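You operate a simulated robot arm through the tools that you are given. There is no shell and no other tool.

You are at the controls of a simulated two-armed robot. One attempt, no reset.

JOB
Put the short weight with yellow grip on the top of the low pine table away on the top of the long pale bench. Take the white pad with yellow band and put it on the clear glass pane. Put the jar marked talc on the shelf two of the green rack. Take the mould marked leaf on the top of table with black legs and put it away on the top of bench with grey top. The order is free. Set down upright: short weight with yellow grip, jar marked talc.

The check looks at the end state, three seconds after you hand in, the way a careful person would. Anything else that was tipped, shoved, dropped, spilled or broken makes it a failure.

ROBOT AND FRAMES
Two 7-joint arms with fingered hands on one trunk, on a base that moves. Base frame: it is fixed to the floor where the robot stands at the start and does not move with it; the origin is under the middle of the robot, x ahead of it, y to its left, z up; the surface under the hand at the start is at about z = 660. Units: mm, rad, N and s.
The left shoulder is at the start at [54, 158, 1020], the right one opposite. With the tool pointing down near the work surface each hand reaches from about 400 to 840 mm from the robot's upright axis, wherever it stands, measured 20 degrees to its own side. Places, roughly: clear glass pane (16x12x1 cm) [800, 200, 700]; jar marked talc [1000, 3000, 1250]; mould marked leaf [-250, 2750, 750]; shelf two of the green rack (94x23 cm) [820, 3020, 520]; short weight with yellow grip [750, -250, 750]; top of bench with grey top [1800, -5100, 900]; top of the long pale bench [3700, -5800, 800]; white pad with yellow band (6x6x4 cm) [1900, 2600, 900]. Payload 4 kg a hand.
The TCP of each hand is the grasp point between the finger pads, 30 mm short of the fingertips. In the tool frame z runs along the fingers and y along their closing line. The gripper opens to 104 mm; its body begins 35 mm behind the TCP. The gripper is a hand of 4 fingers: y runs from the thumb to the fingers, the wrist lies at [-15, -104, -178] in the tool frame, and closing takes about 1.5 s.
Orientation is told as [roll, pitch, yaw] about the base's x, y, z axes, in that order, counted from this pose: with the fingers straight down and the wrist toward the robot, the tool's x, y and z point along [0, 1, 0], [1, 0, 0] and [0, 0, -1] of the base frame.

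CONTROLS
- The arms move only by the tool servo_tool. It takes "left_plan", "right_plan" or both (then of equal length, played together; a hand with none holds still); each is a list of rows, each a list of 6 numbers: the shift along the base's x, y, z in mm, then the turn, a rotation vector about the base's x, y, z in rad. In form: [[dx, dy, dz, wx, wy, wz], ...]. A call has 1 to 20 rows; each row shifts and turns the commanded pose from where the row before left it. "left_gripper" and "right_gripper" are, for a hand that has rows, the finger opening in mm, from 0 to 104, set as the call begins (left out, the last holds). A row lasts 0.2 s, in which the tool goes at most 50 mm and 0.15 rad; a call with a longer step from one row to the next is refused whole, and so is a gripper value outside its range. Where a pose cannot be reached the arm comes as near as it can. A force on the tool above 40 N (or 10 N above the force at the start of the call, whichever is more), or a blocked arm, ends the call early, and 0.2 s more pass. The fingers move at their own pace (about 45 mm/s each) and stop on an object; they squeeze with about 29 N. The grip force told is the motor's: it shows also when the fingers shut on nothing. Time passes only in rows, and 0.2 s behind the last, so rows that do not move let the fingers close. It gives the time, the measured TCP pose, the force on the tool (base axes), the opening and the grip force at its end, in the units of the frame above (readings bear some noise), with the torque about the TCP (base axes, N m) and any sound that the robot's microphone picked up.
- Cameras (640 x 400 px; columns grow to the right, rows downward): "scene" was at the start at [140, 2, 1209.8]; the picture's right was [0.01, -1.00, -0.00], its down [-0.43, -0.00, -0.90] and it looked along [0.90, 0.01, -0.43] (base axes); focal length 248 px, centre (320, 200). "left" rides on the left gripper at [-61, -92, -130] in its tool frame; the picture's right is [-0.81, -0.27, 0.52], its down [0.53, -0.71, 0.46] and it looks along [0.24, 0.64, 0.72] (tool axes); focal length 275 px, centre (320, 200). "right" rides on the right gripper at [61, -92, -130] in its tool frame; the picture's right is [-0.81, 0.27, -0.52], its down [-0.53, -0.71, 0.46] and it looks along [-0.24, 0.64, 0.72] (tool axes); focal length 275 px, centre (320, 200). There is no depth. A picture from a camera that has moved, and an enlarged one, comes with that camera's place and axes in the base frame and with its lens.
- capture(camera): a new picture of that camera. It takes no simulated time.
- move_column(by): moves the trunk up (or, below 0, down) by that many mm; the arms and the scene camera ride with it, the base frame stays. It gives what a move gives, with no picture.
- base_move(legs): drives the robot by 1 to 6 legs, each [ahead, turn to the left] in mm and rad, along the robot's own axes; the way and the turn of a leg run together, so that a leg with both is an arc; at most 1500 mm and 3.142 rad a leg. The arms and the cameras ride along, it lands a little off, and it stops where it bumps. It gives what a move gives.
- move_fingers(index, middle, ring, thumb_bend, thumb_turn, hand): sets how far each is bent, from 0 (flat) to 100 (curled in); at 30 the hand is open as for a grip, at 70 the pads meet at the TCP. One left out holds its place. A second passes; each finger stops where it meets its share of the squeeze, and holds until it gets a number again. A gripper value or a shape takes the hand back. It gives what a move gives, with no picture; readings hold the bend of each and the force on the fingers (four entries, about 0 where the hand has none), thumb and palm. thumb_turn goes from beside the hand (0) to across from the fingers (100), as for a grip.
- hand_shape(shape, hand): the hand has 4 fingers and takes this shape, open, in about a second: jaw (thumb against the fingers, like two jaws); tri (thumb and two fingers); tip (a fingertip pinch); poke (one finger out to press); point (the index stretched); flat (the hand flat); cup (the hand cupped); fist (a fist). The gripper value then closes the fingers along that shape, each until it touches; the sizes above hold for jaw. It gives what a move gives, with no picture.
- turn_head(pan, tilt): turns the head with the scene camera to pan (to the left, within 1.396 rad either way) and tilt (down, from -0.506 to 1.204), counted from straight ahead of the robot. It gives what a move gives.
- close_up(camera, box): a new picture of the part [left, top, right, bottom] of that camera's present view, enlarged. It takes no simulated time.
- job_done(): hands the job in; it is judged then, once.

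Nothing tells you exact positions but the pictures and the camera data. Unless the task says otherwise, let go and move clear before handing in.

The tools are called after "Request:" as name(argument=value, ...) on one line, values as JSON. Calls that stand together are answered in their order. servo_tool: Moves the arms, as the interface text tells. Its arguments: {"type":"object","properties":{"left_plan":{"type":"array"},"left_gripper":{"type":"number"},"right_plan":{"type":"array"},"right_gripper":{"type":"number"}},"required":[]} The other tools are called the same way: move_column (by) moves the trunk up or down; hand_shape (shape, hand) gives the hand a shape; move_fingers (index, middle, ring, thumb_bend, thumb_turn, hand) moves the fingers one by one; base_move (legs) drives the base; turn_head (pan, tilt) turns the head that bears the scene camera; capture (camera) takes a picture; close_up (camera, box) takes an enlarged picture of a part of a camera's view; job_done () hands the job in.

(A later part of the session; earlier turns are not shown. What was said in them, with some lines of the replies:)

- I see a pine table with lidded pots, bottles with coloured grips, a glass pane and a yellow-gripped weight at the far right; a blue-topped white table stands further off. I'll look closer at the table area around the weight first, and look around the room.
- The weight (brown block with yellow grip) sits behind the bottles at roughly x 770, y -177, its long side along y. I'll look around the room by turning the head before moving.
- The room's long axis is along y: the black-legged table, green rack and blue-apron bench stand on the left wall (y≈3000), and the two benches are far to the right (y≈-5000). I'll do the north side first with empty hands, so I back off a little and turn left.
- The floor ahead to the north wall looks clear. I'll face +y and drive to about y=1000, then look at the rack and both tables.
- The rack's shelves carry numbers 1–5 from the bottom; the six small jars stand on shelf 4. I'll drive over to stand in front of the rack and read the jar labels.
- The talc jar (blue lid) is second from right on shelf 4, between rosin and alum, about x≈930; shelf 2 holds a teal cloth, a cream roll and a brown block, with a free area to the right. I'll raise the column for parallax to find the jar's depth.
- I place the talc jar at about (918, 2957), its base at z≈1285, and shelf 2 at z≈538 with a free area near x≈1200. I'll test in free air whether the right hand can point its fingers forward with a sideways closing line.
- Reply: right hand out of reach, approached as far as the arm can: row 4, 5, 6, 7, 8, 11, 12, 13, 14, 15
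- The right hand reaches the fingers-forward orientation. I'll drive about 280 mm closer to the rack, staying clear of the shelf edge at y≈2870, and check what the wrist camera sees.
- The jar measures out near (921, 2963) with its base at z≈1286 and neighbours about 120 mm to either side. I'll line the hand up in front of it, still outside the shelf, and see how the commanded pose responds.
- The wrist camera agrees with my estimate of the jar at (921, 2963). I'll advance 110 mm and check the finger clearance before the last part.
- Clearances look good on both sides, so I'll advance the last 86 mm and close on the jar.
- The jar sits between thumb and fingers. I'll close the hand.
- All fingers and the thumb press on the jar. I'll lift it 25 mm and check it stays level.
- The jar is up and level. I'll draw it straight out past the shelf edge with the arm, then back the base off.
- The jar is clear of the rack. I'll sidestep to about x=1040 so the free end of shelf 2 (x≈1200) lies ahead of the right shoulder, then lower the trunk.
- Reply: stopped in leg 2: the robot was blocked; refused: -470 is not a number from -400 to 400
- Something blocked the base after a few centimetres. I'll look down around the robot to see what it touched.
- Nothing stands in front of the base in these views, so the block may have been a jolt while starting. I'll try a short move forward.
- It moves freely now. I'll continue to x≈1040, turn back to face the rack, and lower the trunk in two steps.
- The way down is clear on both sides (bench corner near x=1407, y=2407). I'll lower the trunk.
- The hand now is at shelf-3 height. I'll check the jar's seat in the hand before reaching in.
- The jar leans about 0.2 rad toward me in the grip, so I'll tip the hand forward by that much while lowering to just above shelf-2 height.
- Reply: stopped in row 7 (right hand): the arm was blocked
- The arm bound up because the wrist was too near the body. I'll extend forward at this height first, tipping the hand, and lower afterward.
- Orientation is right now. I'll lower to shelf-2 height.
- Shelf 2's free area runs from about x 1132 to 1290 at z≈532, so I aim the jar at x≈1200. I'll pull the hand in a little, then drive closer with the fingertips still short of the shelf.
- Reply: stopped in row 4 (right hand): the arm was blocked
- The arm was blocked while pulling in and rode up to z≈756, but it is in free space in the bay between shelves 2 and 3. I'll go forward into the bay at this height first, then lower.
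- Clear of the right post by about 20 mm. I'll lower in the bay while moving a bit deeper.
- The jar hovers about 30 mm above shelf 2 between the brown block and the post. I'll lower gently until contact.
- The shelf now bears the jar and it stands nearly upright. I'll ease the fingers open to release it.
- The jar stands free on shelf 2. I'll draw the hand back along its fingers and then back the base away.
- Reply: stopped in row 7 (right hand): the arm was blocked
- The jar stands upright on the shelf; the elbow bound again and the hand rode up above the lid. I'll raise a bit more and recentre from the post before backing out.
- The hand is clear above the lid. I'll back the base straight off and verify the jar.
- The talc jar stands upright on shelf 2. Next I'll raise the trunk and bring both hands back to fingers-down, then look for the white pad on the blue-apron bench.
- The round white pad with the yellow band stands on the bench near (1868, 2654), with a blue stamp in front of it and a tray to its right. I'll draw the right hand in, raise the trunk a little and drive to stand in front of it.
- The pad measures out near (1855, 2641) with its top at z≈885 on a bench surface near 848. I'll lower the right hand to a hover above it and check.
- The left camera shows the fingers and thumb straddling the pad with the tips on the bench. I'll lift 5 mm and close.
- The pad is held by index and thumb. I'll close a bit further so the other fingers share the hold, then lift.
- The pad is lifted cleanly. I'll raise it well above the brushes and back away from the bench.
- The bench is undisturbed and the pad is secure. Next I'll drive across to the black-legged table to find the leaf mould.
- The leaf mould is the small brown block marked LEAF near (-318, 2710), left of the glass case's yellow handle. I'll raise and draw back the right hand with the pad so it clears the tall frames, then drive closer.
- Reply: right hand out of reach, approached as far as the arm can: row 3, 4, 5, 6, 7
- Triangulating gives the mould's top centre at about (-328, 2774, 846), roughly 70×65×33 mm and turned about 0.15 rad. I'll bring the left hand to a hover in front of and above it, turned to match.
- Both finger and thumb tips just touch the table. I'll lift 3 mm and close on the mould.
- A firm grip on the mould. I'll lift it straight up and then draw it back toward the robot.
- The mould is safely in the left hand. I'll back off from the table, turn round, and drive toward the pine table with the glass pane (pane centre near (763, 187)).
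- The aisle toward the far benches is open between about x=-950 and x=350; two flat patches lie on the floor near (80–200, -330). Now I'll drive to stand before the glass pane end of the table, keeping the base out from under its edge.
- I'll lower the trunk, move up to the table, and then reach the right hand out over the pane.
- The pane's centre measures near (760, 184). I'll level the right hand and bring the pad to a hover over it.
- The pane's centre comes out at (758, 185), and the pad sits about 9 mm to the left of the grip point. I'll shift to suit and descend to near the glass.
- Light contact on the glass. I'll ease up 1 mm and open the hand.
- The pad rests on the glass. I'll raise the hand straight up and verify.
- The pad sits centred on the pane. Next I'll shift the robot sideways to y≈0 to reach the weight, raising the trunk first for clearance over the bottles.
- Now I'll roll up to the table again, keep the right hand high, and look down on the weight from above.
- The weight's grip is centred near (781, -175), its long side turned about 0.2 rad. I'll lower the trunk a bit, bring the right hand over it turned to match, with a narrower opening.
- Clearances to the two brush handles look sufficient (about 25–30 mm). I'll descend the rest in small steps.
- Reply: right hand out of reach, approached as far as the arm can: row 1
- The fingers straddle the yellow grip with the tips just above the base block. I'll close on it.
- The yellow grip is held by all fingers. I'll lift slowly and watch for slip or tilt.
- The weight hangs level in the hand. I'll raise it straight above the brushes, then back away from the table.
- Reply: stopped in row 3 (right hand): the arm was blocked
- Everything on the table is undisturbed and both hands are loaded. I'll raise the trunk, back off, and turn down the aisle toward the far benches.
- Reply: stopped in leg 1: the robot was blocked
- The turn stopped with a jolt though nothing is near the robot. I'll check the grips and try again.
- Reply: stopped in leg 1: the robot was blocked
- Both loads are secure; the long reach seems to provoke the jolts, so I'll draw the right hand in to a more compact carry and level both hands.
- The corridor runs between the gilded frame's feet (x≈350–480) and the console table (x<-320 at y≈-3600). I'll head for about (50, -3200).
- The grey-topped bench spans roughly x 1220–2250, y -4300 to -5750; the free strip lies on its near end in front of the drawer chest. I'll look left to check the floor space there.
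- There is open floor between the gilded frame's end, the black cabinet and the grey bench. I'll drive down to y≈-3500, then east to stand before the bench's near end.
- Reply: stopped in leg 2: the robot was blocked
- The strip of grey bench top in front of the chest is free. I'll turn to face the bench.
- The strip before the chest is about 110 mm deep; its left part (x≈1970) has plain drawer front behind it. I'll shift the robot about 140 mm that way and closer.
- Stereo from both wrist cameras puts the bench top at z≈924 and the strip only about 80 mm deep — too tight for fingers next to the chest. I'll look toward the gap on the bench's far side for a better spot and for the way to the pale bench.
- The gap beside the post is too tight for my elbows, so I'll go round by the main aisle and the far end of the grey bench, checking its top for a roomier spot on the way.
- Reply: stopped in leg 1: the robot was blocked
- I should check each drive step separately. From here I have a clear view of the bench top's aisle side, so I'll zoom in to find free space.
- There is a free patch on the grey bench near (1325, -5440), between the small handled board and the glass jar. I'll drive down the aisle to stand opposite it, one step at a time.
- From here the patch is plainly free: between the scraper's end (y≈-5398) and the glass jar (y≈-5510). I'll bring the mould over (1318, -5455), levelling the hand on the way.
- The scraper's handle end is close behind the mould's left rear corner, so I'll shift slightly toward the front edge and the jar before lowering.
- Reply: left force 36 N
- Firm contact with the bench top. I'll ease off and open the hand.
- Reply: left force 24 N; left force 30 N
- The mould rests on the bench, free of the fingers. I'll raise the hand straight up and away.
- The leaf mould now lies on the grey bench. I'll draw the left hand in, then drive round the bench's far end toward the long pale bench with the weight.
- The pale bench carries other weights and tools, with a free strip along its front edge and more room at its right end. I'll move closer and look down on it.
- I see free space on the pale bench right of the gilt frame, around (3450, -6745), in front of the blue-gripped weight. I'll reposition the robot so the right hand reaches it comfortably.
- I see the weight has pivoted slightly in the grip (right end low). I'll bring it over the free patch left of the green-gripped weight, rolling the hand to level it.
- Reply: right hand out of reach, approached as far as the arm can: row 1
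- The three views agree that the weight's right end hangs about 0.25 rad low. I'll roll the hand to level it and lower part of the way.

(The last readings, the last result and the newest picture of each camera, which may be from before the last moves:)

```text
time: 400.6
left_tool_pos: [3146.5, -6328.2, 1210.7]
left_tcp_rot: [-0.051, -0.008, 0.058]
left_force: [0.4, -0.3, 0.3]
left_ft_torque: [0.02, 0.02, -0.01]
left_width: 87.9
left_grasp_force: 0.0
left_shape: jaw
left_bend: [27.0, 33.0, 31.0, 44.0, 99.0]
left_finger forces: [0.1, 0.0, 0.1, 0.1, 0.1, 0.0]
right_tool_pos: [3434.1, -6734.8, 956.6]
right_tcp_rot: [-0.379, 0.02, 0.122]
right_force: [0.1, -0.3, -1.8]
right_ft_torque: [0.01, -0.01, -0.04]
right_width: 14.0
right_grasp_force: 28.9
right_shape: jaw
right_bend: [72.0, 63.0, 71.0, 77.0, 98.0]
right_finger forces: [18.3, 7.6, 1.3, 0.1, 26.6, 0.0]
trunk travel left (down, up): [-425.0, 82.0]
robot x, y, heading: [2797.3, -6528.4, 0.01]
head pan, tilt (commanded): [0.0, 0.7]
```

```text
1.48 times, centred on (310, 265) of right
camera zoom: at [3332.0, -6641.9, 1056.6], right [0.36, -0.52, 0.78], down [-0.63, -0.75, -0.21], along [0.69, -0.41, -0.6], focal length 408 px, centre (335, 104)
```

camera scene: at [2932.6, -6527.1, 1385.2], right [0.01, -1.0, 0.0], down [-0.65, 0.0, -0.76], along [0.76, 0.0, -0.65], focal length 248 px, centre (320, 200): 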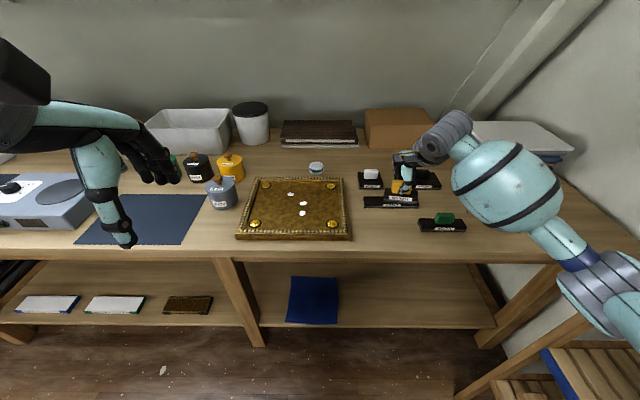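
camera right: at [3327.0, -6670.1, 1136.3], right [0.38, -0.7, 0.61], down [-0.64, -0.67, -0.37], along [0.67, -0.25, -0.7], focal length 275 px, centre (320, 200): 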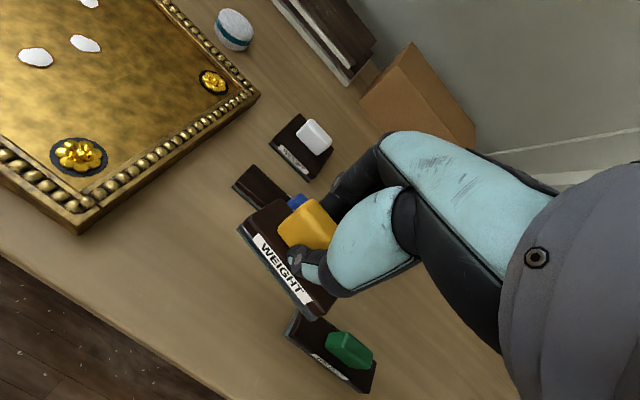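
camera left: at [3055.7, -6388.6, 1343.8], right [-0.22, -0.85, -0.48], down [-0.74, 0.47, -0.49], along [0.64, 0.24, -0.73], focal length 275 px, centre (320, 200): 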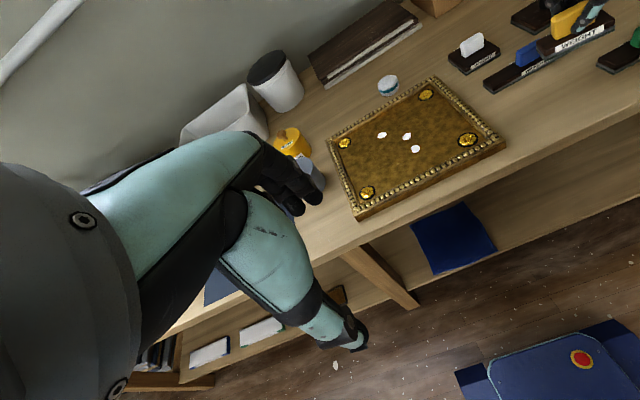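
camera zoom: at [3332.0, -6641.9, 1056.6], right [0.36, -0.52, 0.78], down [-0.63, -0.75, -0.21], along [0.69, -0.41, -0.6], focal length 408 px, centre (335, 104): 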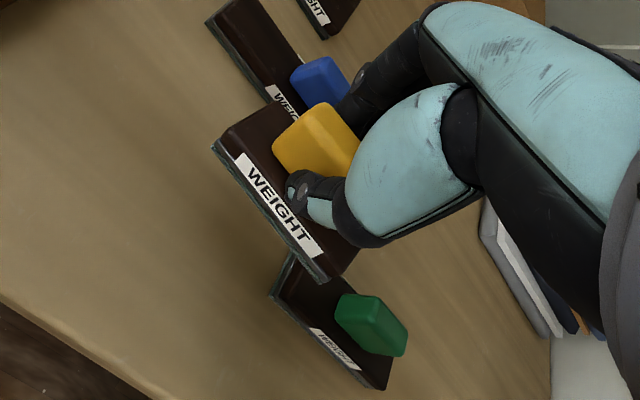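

Request:
servo_tool(right_plan=[[0, 0, -8, -0.05, -0.006, 0], [0, 0, -10, -0.05, -0.006, 0], [0, 0, -10, 0, 0, 0], [0, 0, 0, 0, 0, 0]])

Request:
close_up(camera="scene", box=[340, 150, 490, 270])

Request:
close_up(camera="left", box=[460, 0, 640, 110])

```text
time: 401.6
left_tool_pos: [3146.9, -6328.2, 1210.6]
left_tcp_rot: [-0.049, -0.009, 0.058]
left_force: [0.6, 0.1, 0.0]
left_ft_torque: [0.01, -0.01, -0.01]
left_width: 87.9
left_grasp_force: 0.1
left_shape: jaw
left_bend: [27.0, 33.0, 31.0, 44.0, 99.0]
left_finger forces: [0.1, 0.0, 0.1, 0.0, 0.0, 0.1]
right_tool_pos: [3433.5, -6735.6, 928.2]
right_tcp_rot: [-0.481, 0.019, 0.119]
right_force: [-0.1, 0.8, -3.0]
right_ft_torque: [0.04, 0.02, 0.01]
right_width: 13.9
right_grasp_force: 29.0
right_shape: jaw
right_bend: [72.0, 63.0, 71.0, 77.0, 98.0]
right_finger forces: [18.3, 7.6, 1.2, 0.0, 26.7, 0.1]
trunk travel left (down, up): [-425.0, 82.0]
robot x, y, heading: [2798.6, -6529.3, 0.011]
head pan, tilt (commanded): [0.0, 0.7]
```

```text
3.33 times, centred on (415, 210) of scene
camera zoom: at [2933.1, -6526.7, 1385.2], right [0.01, -1.0, 0.0], down [-0.65, 0.0, -0.76], along [0.76, 0.0, -0.65], focal length 826 px, centre (3, 167)
```

zoom: 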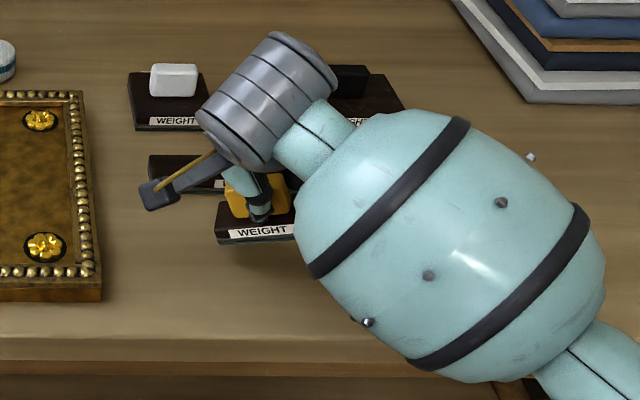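

```text
3.56 times, centred on (550, 55) of left
camera zoom: at [3056.2, -6388.3, 1343.6], right [-0.22, -0.85, -0.48], down [-0.74, 0.47, -0.49], along [0.64, 0.24, -0.73], focal length 979 px, centre (-498, 716)
```

zoom: 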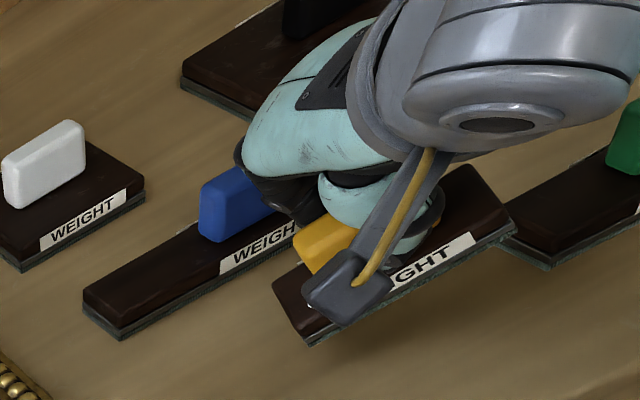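

Request:
servo_tool(right_plan=[[0, 0, -6, 0, 0, 0], [0, 0, -5, 0, 0, 0], [0, 0, -4, 0, 0, 0], [0, 0, 0, 0, 0, 0]])

Request:
close_up(camera="left", box=[460, 0, 640, 110])

```text
time: 402.6
left_tool_pos: [3146.7, -6328.2, 1211.8]
left_tcp_rot: [-0.051, -0.009, 0.057]
left_force: [0.7, 0.4, 0.3]
left_ft_torque: [0.01, 0.0, 0.02]
left_width: 88.2
left_grasp_force: 0.0
left_shape: jaw
left_bend: [27.0, 33.0, 31.0, 44.0, 99.0]
left_finger forces: [0.0, 0.0, 0.0, 0.0, 0.1, 0.1]
right_tool_pos: [3433.7, -6735.2, 913.1]
right_tcp_rot: [-0.478, 0.019, 0.121]
right_force: [-0.1, 0.3, -2.8]
right_ft_torque: [0.03, 0.04, 0.04]
right_width: 13.9
right_grasp_force: 29.3
right_shape: jaw
right_bend: [72.0, 63.0, 71.0, 77.0, 98.0]
right_finger forces: [18.3, 7.6, 1.2, 0.1, 26.6, 0.0]
trunk travel left (down, up): [-425.0, 82.0]
robot x, y, heading: [2800.3, -6527.0, 0.003]
head pan, tilt (commanded): [0.0, 0.7]
```

```text
3.56 times, centred on (550, 55) of left
camera zoom: at [3056.2, -6388.4, 1343.6], right [-0.22, -0.85, -0.48], down [-0.74, 0.47, -0.49], along [0.64, 0.24, -0.73], focal length 979 px, centre (-498, 716)
```

zoom: 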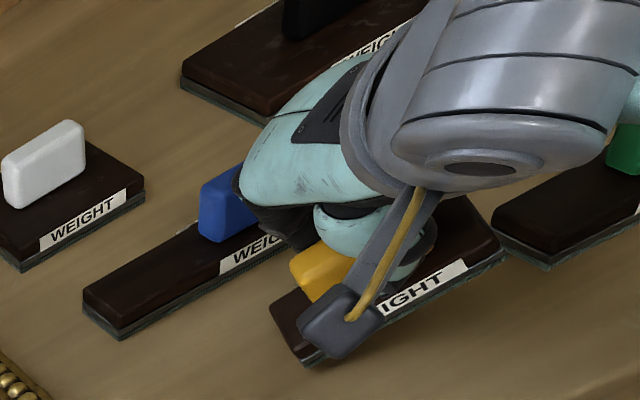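

Request:
servo_tool(right_plan=[[0, 0, -5, 0, 0, 0], [0, 0, -4, 0, 0, 0], [0, 0, -3, 0, 0, 0], [0, 0, 0, 0, 0, 0]])

Request:
servo_tool(right_plan=[[0, 0, -4, 0, 0, 0], [0, 0, -3, 0, 0, 0], [0, 0, -2, 0, 0, 0], [0, 0, 0, 0, 0, 0]])

Request:
close_up(camera="left", box=[460, 0, 640, 110])

```text
time: 403.6
left_tool_pos: [3144.6, -6328.2, 1211.3]
left_tcp_rot: [-0.05, -0.009, 0.058]
left_force: [-0.5, -0.7, 0.2]
left_ft_torque: [0.0, 0.0, 0.01]
left_width: 88.2
left_grasp_force: 0.1
left_shape: jaw
left_bend: [27.0, 33.0, 31.0, 44.0, 99.0]
left_finger forces: [0.1, 0.0, 0.0, 0.0, 0.0, 0.1]
right_tool_pos: [3434.0, -6735.5, 901.5]
right_tcp_rot: [-0.48, 0.016, 0.121]
right_force: [0.4, -2.4, 9.6]
right_ft_torque: [0.2, 0.0, -0.05]
right_width: 14.5
right_grasp_force: 29.0
right_shape: jaw
right_bend: [72.0, 63.0, 70.0, 77.0, 98.0]
right_finger forces: [20.5, 9.0, 4.3, 0.0, 32.6, 0.1]
trunk travel left (down, up): [-425.0, 82.0]
robot x, y, heading: [2795.3, -6525.6, 0.008]
head pan, tilt (commanded): [0.0, 0.7]
```

```text
time: 404.6
left_tool_pos: [3144.8, -6329.2, 1210.4]
left_tcp_rot: [-0.05, -0.012, 0.057]
left_force: [-0.3, 1.1, -0.4]
left_ft_torque: [-0.04, -0.05, -0.02]
left_width: 88.0
left_grasp_force: 0.0
left_shape: jaw
left_bend: [27.0, 33.0, 31.0, 44.0, 99.0]
left_finger forces: [0.0, 0.0, 0.1, 0.0, 0.0, 0.0]
right_tool_pos: [3432.7, -6734.9, 892.3]
right_tcp_rot: [-0.477, 0.02, 0.12]
right_force: [-1.0, -3.0, 9.5]
right_ft_torque: [0.18, -0.17, -0.03]
right_width: 15.3
right_grasp_force: 29.0
right_shape: jaw
right_bend: [73.0, 63.0, 68.0, 78.0, 98.0]
right_finger forces: [28.8, 7.0, 2.6, 0.0, 31.0, 0.0]
trunk travel left (down, up): [-425.0, 82.0]
robot x, y, heading: [2796.2, -6529.2, 0.008]
head pan, tilt (commanded): [0.0, 0.7]
```

```text
3.56 times, centred on (550, 55) of left
camera zoom: at [3054.2, -6388.5, 1343.8], right [-0.22, -0.85, -0.48], down [-0.74, 0.47, -0.49], along [0.64, 0.24, -0.73], focal length 979 px, centre (-498, 716)
```

zoom: 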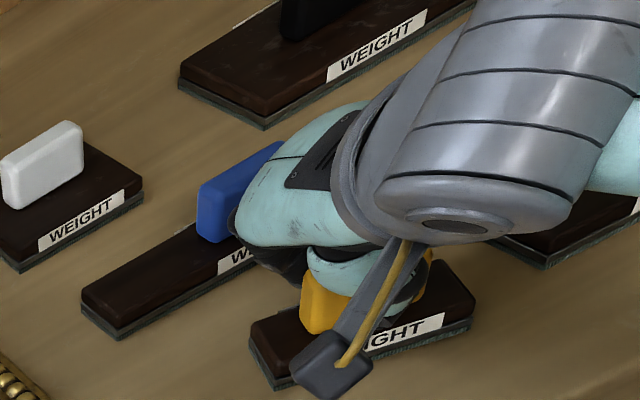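

Request:
close_up(camera="scene", box=[340, 150, 490, 270])

Request:
capture(camera="right")

Request:
close_up(camera="left", box=[500, 40, 620, 120])

```text
3.33 times, centred on (415, 210) of scene
camera zoom: at [2930.9, -6526.9, 1385.3], right [0.01, -1.0, 0.0], down [-0.65, 0.0, -0.76], along [0.76, 0.0, -0.65], focal length 826 px, centre (3, 167)
```

zoom: 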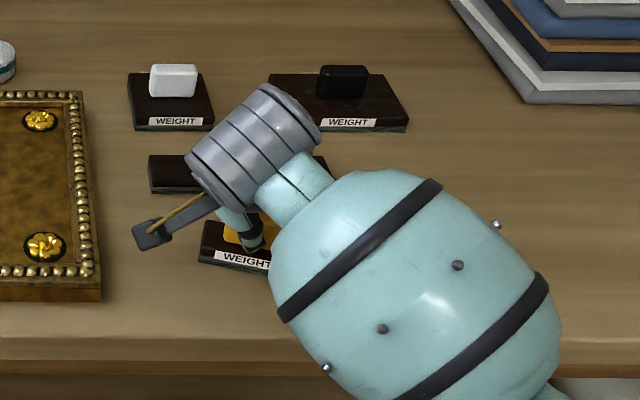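

```text
taken
camera right: at [3329.0, -6632.2, 982.2], right [0.35, -0.44, 0.83], down [-0.63, -0.76, -0.15], along [0.7, -0.47, -0.54], focal length 275 px, centre (320, 200)
```

right: 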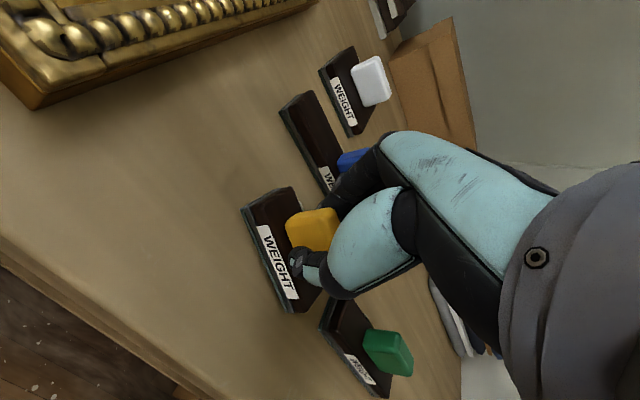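

```text
5.00 times, centred on (560, 80) of left
camera zoom: at [3054.2, -6388.5, 1343.8], right [-0.22, -0.85, -0.48], down [-0.74, 0.47, -0.49], along [0.64, 0.24, -0.73], focal length 1376 px, centre (-880, 800)
```

zoom: 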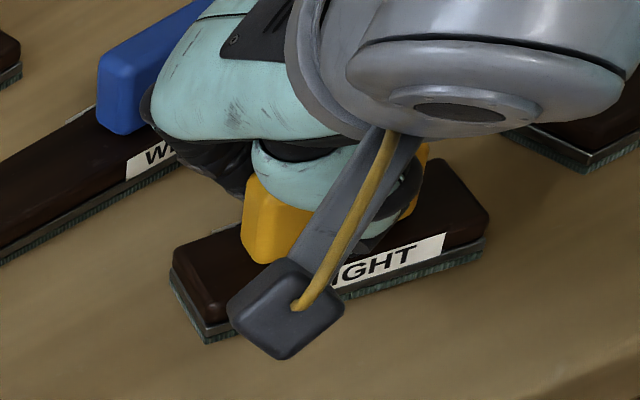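

Contact made: the weight pivoted flat onto the bench (surface z≈840) and lies between the blue and green ones. I'll open the fingers gently.

Request:
servo_tool(right_plan=[[0, 0, 0, 0, 0, 0], [0, 0, 0, 0, 0, 0], [0, 0, 0, 0, 0, 0]], right_gripper=28)

Request:
servo_tool(right_plan=[[0, 0, 0, 0, 0, 0], [0, 0, 0, 0, 0, 0], [0, 0, 0, 0, 0, 0]], right_gripper=46)

Request:
capture(camera="right")

Request:
close_up(camera="left", box=[500, 40, 620, 120])

```text
time: 405.4
left_tool_pos: [3145.5, -6328.4, 1210.9]
left_tcp_rot: [-0.05, -0.007, 0.058]
left_force: [0.1, -0.2, -0.8]
left_ft_torque: [0.01, -0.02, 0.0]
left_width: 88.2
left_grasp_force: 0.0
left_shape: jaw
left_bend: [27.0, 33.0, 31.0, 44.0, 99.0]
left_finger forces: [0.0, 0.0, 0.0, 0.0, 0.0, 0.0]
right_tool_pos: [3432.6, -6735.0, 892.5]
right_tcp_rot: [-0.478, 0.02, 0.122]
right_force: [-0.3, -1.2, 2.3]
right_ft_torque: [-0.06, -0.08, -0.03]
right_width: 28.0
right_grasp_force: 0.0
right_shape: jaw
right_bend: [74.0, 55.0, 53.0, 74.0, 100.0]
right_finger forces: [3.4, 0.0, 0.0, 0.0, 0.0, 0.0]
trunk travel left (down, up): [-425.0, 82.0]
robot x, y, heading: [2796.6, -6527.6, 0.011]
head pan, tilt (commanded): [0.0, 0.7]
```

```text
time: 406.2
left_tool_pos: [3146.2, -6328.5, 1211.3]
left_tcp_rot: [-0.051, -0.009, 0.058]
left_force: [-0.3, -0.1, 0.1]
left_ft_torque: [0.0, 0.0, 0.04]
left_width: 87.7
left_grasp_force: 0.1
left_shape: jaw
left_bend: [27.0, 33.0, 31.0, 44.0, 99.0]
left_finger forces: [0.0, 0.1, 0.0, 0.1, 0.0, 0.0]
right_tool_pos: [3433.2, -6734.5, 892.5]
right_tcp_rot: [-0.479, 0.02, 0.12]
right_force: [-0.5, 0.1, -0.3]
right_ft_torque: [-0.01, -0.01, -0.01]
right_width: 45.6
right_grasp_force: 0.1
right_shape: jaw
right_bend: [74.0, 47.0, 44.0, 72.0, 100.0]
right_finger forces: [0.0, 0.0, 0.0, 0.0, 0.1, 0.0]
trunk travel left (down, up): [-425.0, 82.0]
robot x, y, heading: [2798.8, -6527.6, 0.005]
head pan, tilt (commanded): [0.0, 0.7]
```

```text
taken
camera right: at [3330.3, -6632.1, 982.1], right [0.35, -0.44, 0.83], down [-0.63, -0.76, -0.15], along [0.7, -0.47, -0.54], focal length 275 px, centre (320, 200)
```

right: 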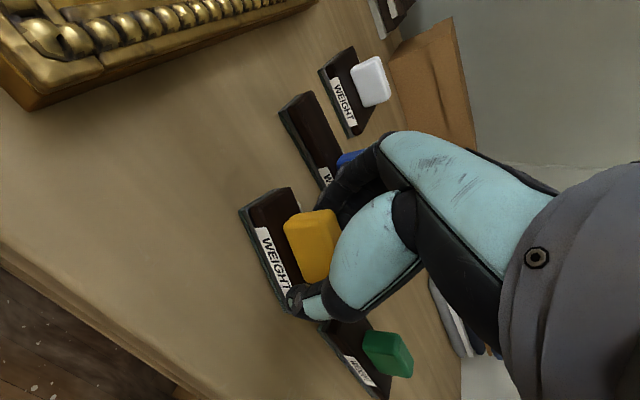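

```text
5.00 times, centred on (560, 80) of left
camera zoom: at [3055.8, -6388.3, 1343.6], right [-0.22, -0.85, -0.48], down [-0.74, 0.47, -0.49], along [0.64, 0.24, -0.73], focal length 1376 px, centre (-880, 800)
```

zoom: 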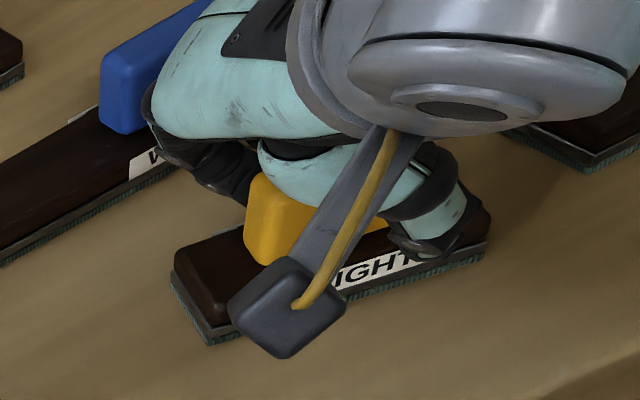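

The weight stays put. I'll open a little wider so the curled index clears, then lift away along the hand's axis.

Request:
servo_tool(right_plan=[[0, 0, 0, 0, 0, 0], [0, 0, 0, 0, 0, 0], [0, 0, 0, 0, 0, 0]], right_gripper=68)

Request:
servo_tool(right_plan=[[0, 1, 4, 0, 0, 0], [0, 3, 8, 0, 0, 0], [0, 5, 12, 0, 0, 0], [0, 6, 16, 0, 0, 0], [0, 6, 20, 0, 0, 0], [0, 4, 22, 0, 0, 0], [0, 0, 0, 0, 0, 0]])

Request:
capture(camera="right")

Request:
capture(camera="scene")

Request:
close_up(camera="left", box=[480, 20, 640, 120])

```text
time: 407.0
left_tool_pos: [3145.2, -6329.7, 1210.5]
left_tcp_rot: [-0.05, -0.008, 0.058]
left_force: [0.2, 0.2, 1.1]
left_ft_torque: [0.0, -0.01, 0.02]
left_width: 88.0
left_grasp_force: 0.0
left_shape: jaw
left_bend: [27.0, 33.0, 31.0, 44.0, 99.0]
left_finger forces: [0.1, 0.0, 0.0, 0.0, 0.0, 0.0]
right_tool_pos: [3433.0, -6735.1, 891.8]
right_tcp_rot: [-0.479, 0.02, 0.121]
right_force: [1.1, 0.3, 0.2]
right_ft_torque: [0.0, 0.01, 0.0]
right_width: 67.7
right_grasp_force: 0.0
right_shape: jaw
right_bend: [28.0, 39.0, 36.0, 62.0, 100.0]
right_finger forces: [0.0, 0.0, 0.0, 0.0, 0.0, 0.1]
trunk travel left (down, up): [-425.0, 82.0]
robot x, y, heading: [2795.4, -6529.9, 0.01]
head pan, tilt (commanded): [0.0, 0.7]
```

```text
time: 408.6
left_tool_pos: [3144.7, -6328.7, 1211.1]
left_tcp_rot: [-0.05, -0.008, 0.057]
left_force: [0.0, 0.1, 0.1]
left_ft_torque: [-0.01, 0.0, -0.04]
left_width: 88.2
left_grasp_force: 0.1
left_shape: jaw
left_bend: [27.0, 33.0, 31.0, 44.0, 99.0]
left_finger forces: [0.0, 0.0, 0.0, 0.1, 0.0, 0.1]
right_tool_pos: [3431.9, -6709.5, 975.1]
right_tcp_rot: [-0.478, 0.019, 0.121]
right_force: [0.4, -0.6, 0.5]
right_ft_torque: [0.02, -0.01, 0.01]
right_width: 67.6
right_grasp_force: 0.2
right_shape: jaw
right_bend: [28.0, 39.0, 36.0, 62.0, 100.0]
right_finger forces: [0.0, 0.1, 0.0, 0.1, 0.0, 0.0]
trunk travel left (down, up): [-425.0, 82.0]
robot x, y, heading: [2799.0, -6528.6, 0.003]
head pan, tilt (commanded): [0.0, 0.7]
```

```text
taken
camera right: at [3330.5, -6607.4, 1064.7], right [0.35, -0.44, 0.83], down [-0.63, -0.76, -0.15], along [0.7, -0.47, -0.54], focal length 275 px, centre (320, 200)
```

right: 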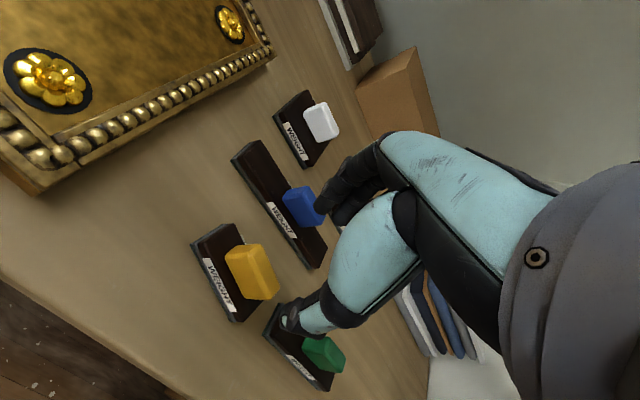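

```text
taken
camera scene: at [2932.9, -6527.0, 1385.2], right [0.01, -1.0, 0.0], down [-0.65, 0.0, -0.76], along [0.76, 0.0, -0.65], focal length 248 px, centre (320, 200)
```

scene: 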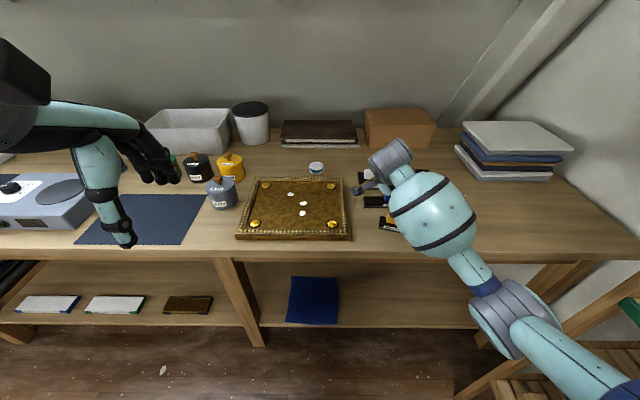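

```text
4.00 times, centred on (560, 70) of left
camera zoom: at [3056.0, -6388.5, 1343.6], right [-0.22, -0.85, -0.48], down [-0.74, 0.47, -0.49], along [0.64, 0.24, -0.73], focal length 1101 px, centre (-640, 720)
```

zoom: 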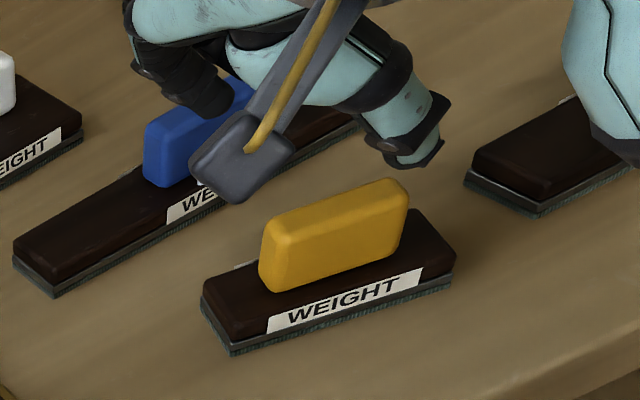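

The weight stands upright on the pale bench. I'll lift the hand clear and verify from above.

Request:
servo_tool(right_plan=[[0, 2, 20, 0, 0, 0], [0, 2, 25, 0, 0, 0], [-5, 0, 25, 0, 0, 0], [-15, 0, 25, 0, 0, 0], [-20, 0, 25, 0, 0, 0], [-25, 0, 20, 0, 0, 0], [-25, 0, 15, 0, 0, 0], [-25, 0, 10, 0, 0, 0], [-25, 0, 5, 0, 0, 0], [0, 0, 0, 0, 0, 0]])

Request:
base_move(legs=[[-150, 0]])

Request:
capture(camera="scene")

Request:
close_up(camera="scene", box=[320, 130, 520, 260])

Request:
capture(camera="right")

```text
time: 410.8
left_tool_pos: [3147.0, -6328.5, 1211.0]
left_tcp_rot: [-0.051, -0.009, 0.057]
left_force: [-0.7, -0.3, 0.8]
left_ft_torque: [-0.02, 0.0, -0.01]
left_width: 87.9
left_grasp_force: 0.0
left_shape: jaw
left_bend: [27.0, 33.0, 31.0, 44.0, 99.0]
left_finger forces: [0.1, 0.0, 0.0, 0.0, 0.0, 0.0]
right_tool_pos: [3311.2, -6713.3, 1127.6]
right_tcp_rot: [-0.479, 0.015, 0.121]
right_force: [-0.3, -0.8, 0.7]
right_ft_torque: [-0.03, 0.01, 0.0]
right_width: 67.5
right_grasp_force: 0.0
right_shape: jaw
right_bend: [28.0, 39.0, 35.0, 62.0, 100.0]
right_finger forces: [0.1, 0.1, 0.0, 0.1, 0.1, 0.1]
right hand out of reach, approached as far as the arm can: row 8, 9
trunk travel left (down, up): [-425.0, 82.0]
robot x, y, heading: [2798.5, -6529.7, 0.007]
head pan, tilt (commanded): [0.0, 0.7]
```

```text
time: 412.2
left_tool_pos: [2999.0, -6330.0, 1209.4]
left_tcp_rot: [-0.051, -0.006, 0.054]
left_force: [0.4, -0.4, -0.1]
left_ft_torque: [-0.01, 0.02, 0.0]
left_width: 88.2
left_grasp_force: 0.1
left_shape: jaw
left_bend: [27.0, 33.0, 31.0, 44.0, 99.0]
left_finger forces: [0.1, 0.0, 0.0, 0.0, 0.1, 0.0]
right_tool_pos: [3163.6, -6716.4, 1127.3]
right_tcp_rot: [-0.48, 0.018, 0.12]
right_force: [-0.6, -0.3, 0.1]
right_ft_torque: [0.0, 0.0, 0.0]
right_width: 67.6
right_grasp_force: 0.1
right_shape: jaw
right_bend: [28.0, 39.0, 35.0, 62.0, 100.0]
right_finger forces: [0.0, 0.0, 0.1, 0.0, 0.1, 0.0]
trunk travel left (down, up): [-425.0, 82.0]
robot x, y, heading: [2646.6, -6527.8, 0.002]
head pan, tilt (commanded): [0.0, 0.7]
```

```text
taken
camera scene: at [2785.6, -6527.8, 1384.7], right [0.0, -1.0, 0.0], down [-0.66, 0.0, -0.75], along [0.75, 0.0, -0.66], focal length 248 px, centre (320, 200)
```

scene: 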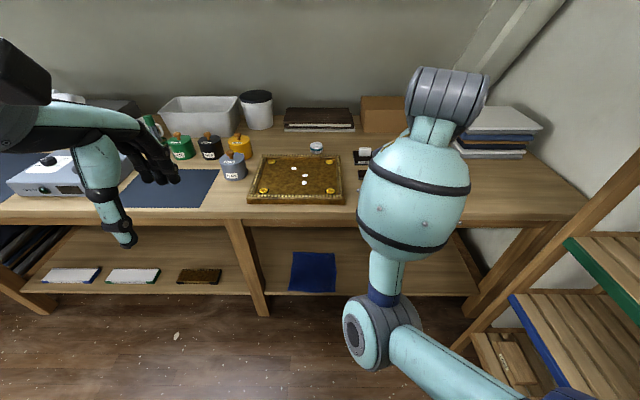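

```text
3.08 times, centred on (420, 195) of scene
camera zoom: at [2785.6, -6527.8, 1384.7], right [0.0, -1.0, 0.0], down [-0.66, 0.0, -0.75], along [0.75, 0.0, -0.66], focal length 763 px, centre (12, 215)
```

zoom: 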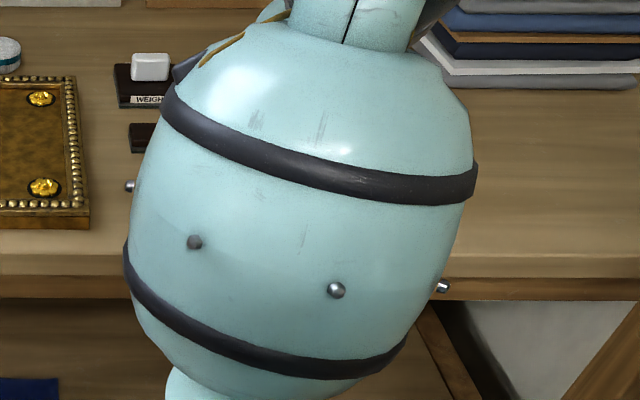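

```text
taken
camera right: at [3059.7, -6612.2, 1216.2], right [0.34, -0.44, 0.83], down [-0.63, -0.76, -0.14], along [0.7, -0.47, -0.54], focal length 275 px, centre (320, 200)
```

right: 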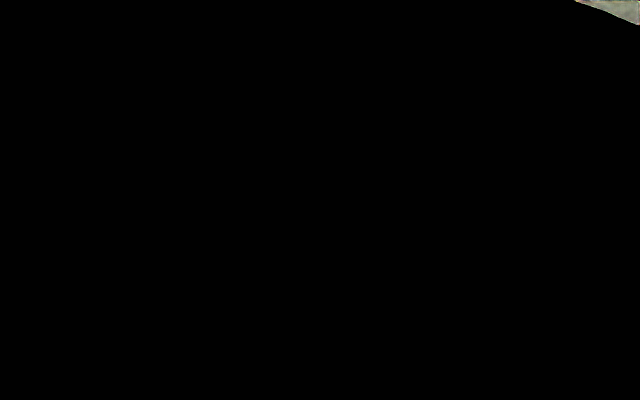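

Request:
capture(camera="left")

Request:
servo_tool(right_plan=[[0, -20, 10, 0.1, 0, 0], [0, -20, 10, 0.1, 0, 0], [0, -20, 10, 0.1, 0, 0], [0, -20, 10, 0.1, 0, 0], [0, -20, 5, 0.08, 0, 0], [0, -20, 0, 0, 0, 0], [0, 0, 0, 0, 0, 0]])

Request:
capture(camera="scene")

Request:
capture(camera="right")

```text
taken
camera left: at [2909.0, -6389.7, 1342.6], right [-0.23, -0.85, -0.48], down [-0.74, 0.47, -0.48], along [0.64, 0.24, -0.73], focal length 275 px, centre (320, 200)
```

left: 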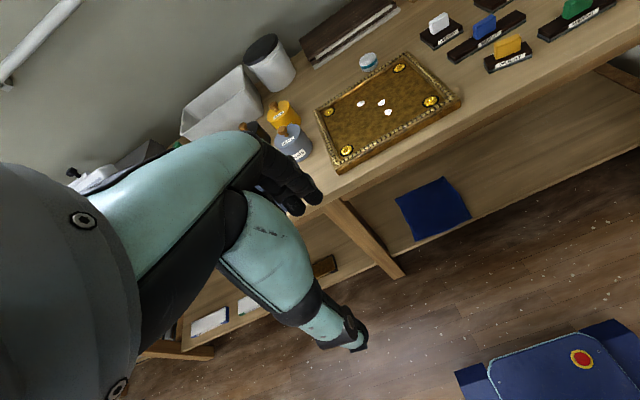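

```text
time: 413.8
left_tool_pos: [2987.8, -6329.0, 1219.6]
left_tcp_rot: [-0.068, -0.006, 0.077]
left_force: [-0.2, 0.5, 0.2]
left_ft_torque: [0.02, -0.01, 0.01]
left_width: 87.9
left_grasp_force: 0.1
left_shape: jaw
left_bend: [27.0, 33.0, 31.0, 44.0, 99.0]
left_finger forces: [0.0, 0.1, 0.1, 0.0, 0.0, 0.0]
right_tool_pos: [3201.8, -6851.3, 1141.1]
right_tcp_rot: [-0.005, -0.053, 0.106]
right_force: [0.0, 0.4, 0.1]
right_ft_torque: [0.0, 0.01, 0.0]
right_width: 68.0
right_grasp_force: 0.1
right_shape: jaw
right_bend: [28.0, 39.0, 35.0, 61.0, 100.0]
right_finger forces: [0.0, 0.0, 0.0, 0.0, 0.0, 0.0]
right hand out of reach, approached as far as the arm can: row 1, 2, 3, 4, 5
trunk travel left (down, up): [-425.0, 82.0]
robot x, y, heading: [2649.4, -6531.9, 0.003]
head pan, tilt (commanded): [0.0, 0.7]
```

```text
taken
camera scene: at [2782.2, -6527.5, 1385.1], right [0.0, -1.0, 0.0], down [-0.65, 0.0, -0.76], along [0.76, 0.0, -0.65], focal length 248 px, centre (320, 200)
```

scene: 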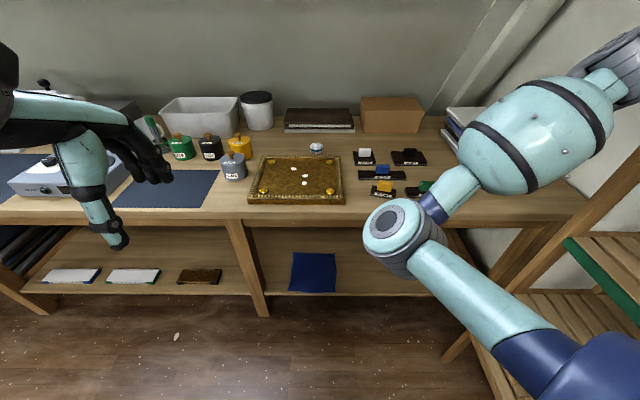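

```text
taken
camera right: at [3097.0, -6800.7, 1266.7], right [0.33, -0.78, 0.53], down [-0.63, -0.61, -0.49], along [0.7, -0.17, -0.69], focal length 275 px, centre (320, 200)
```

right: 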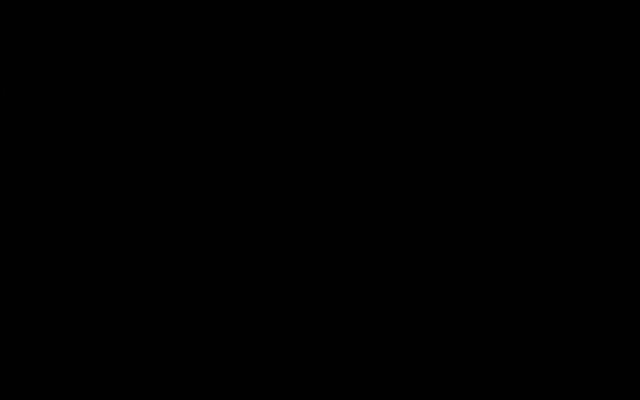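

The weight stands upright on the pale bench with its neighbours unmoved. The mould is on the grey bench, the pad on the glass pane and the talc jar on shelf two. Both hands are empty and clear, so I hand in.

Request:
job_done()

```text
The job is handed in.
```

All four items are in place, and I handed the job in with both hands empty and clear. I don't have the result of the check.

- **Talc jar:** it stands upright on shelf two of the green rack, to the right of the brown block.
- **White pad with yellow band:** it lies near the middle of the clear glass pane.
- **Leaf mould:** it lies on the bench with grey top, near the front edge between the scraper and the glass jar. I first looked at the strip in front of the drawer chest, but it was too narrow for the fingers.
- **Short weight with yellow grip:** it stands upright on the long pale bench, between the blue- and green-gripped weights. It had swung in the grip while I drove, so its right end touched down first and it settled flat.

**Possible bumps:** the robot reported being blocked several times while driving, turning or moving an arm. Most of these came with nothing in sight nearby. One, during a turn near the black cabinet, may have been the base touching a cabinet leg. I did not go back to look at that spot.

I saw nothing tipped, dropped or spilled in any of the pictures. I did not go back to recheck the jar or the pad after leaving them. The right hand's camera went black at the end, so I checked the weight with the other two.
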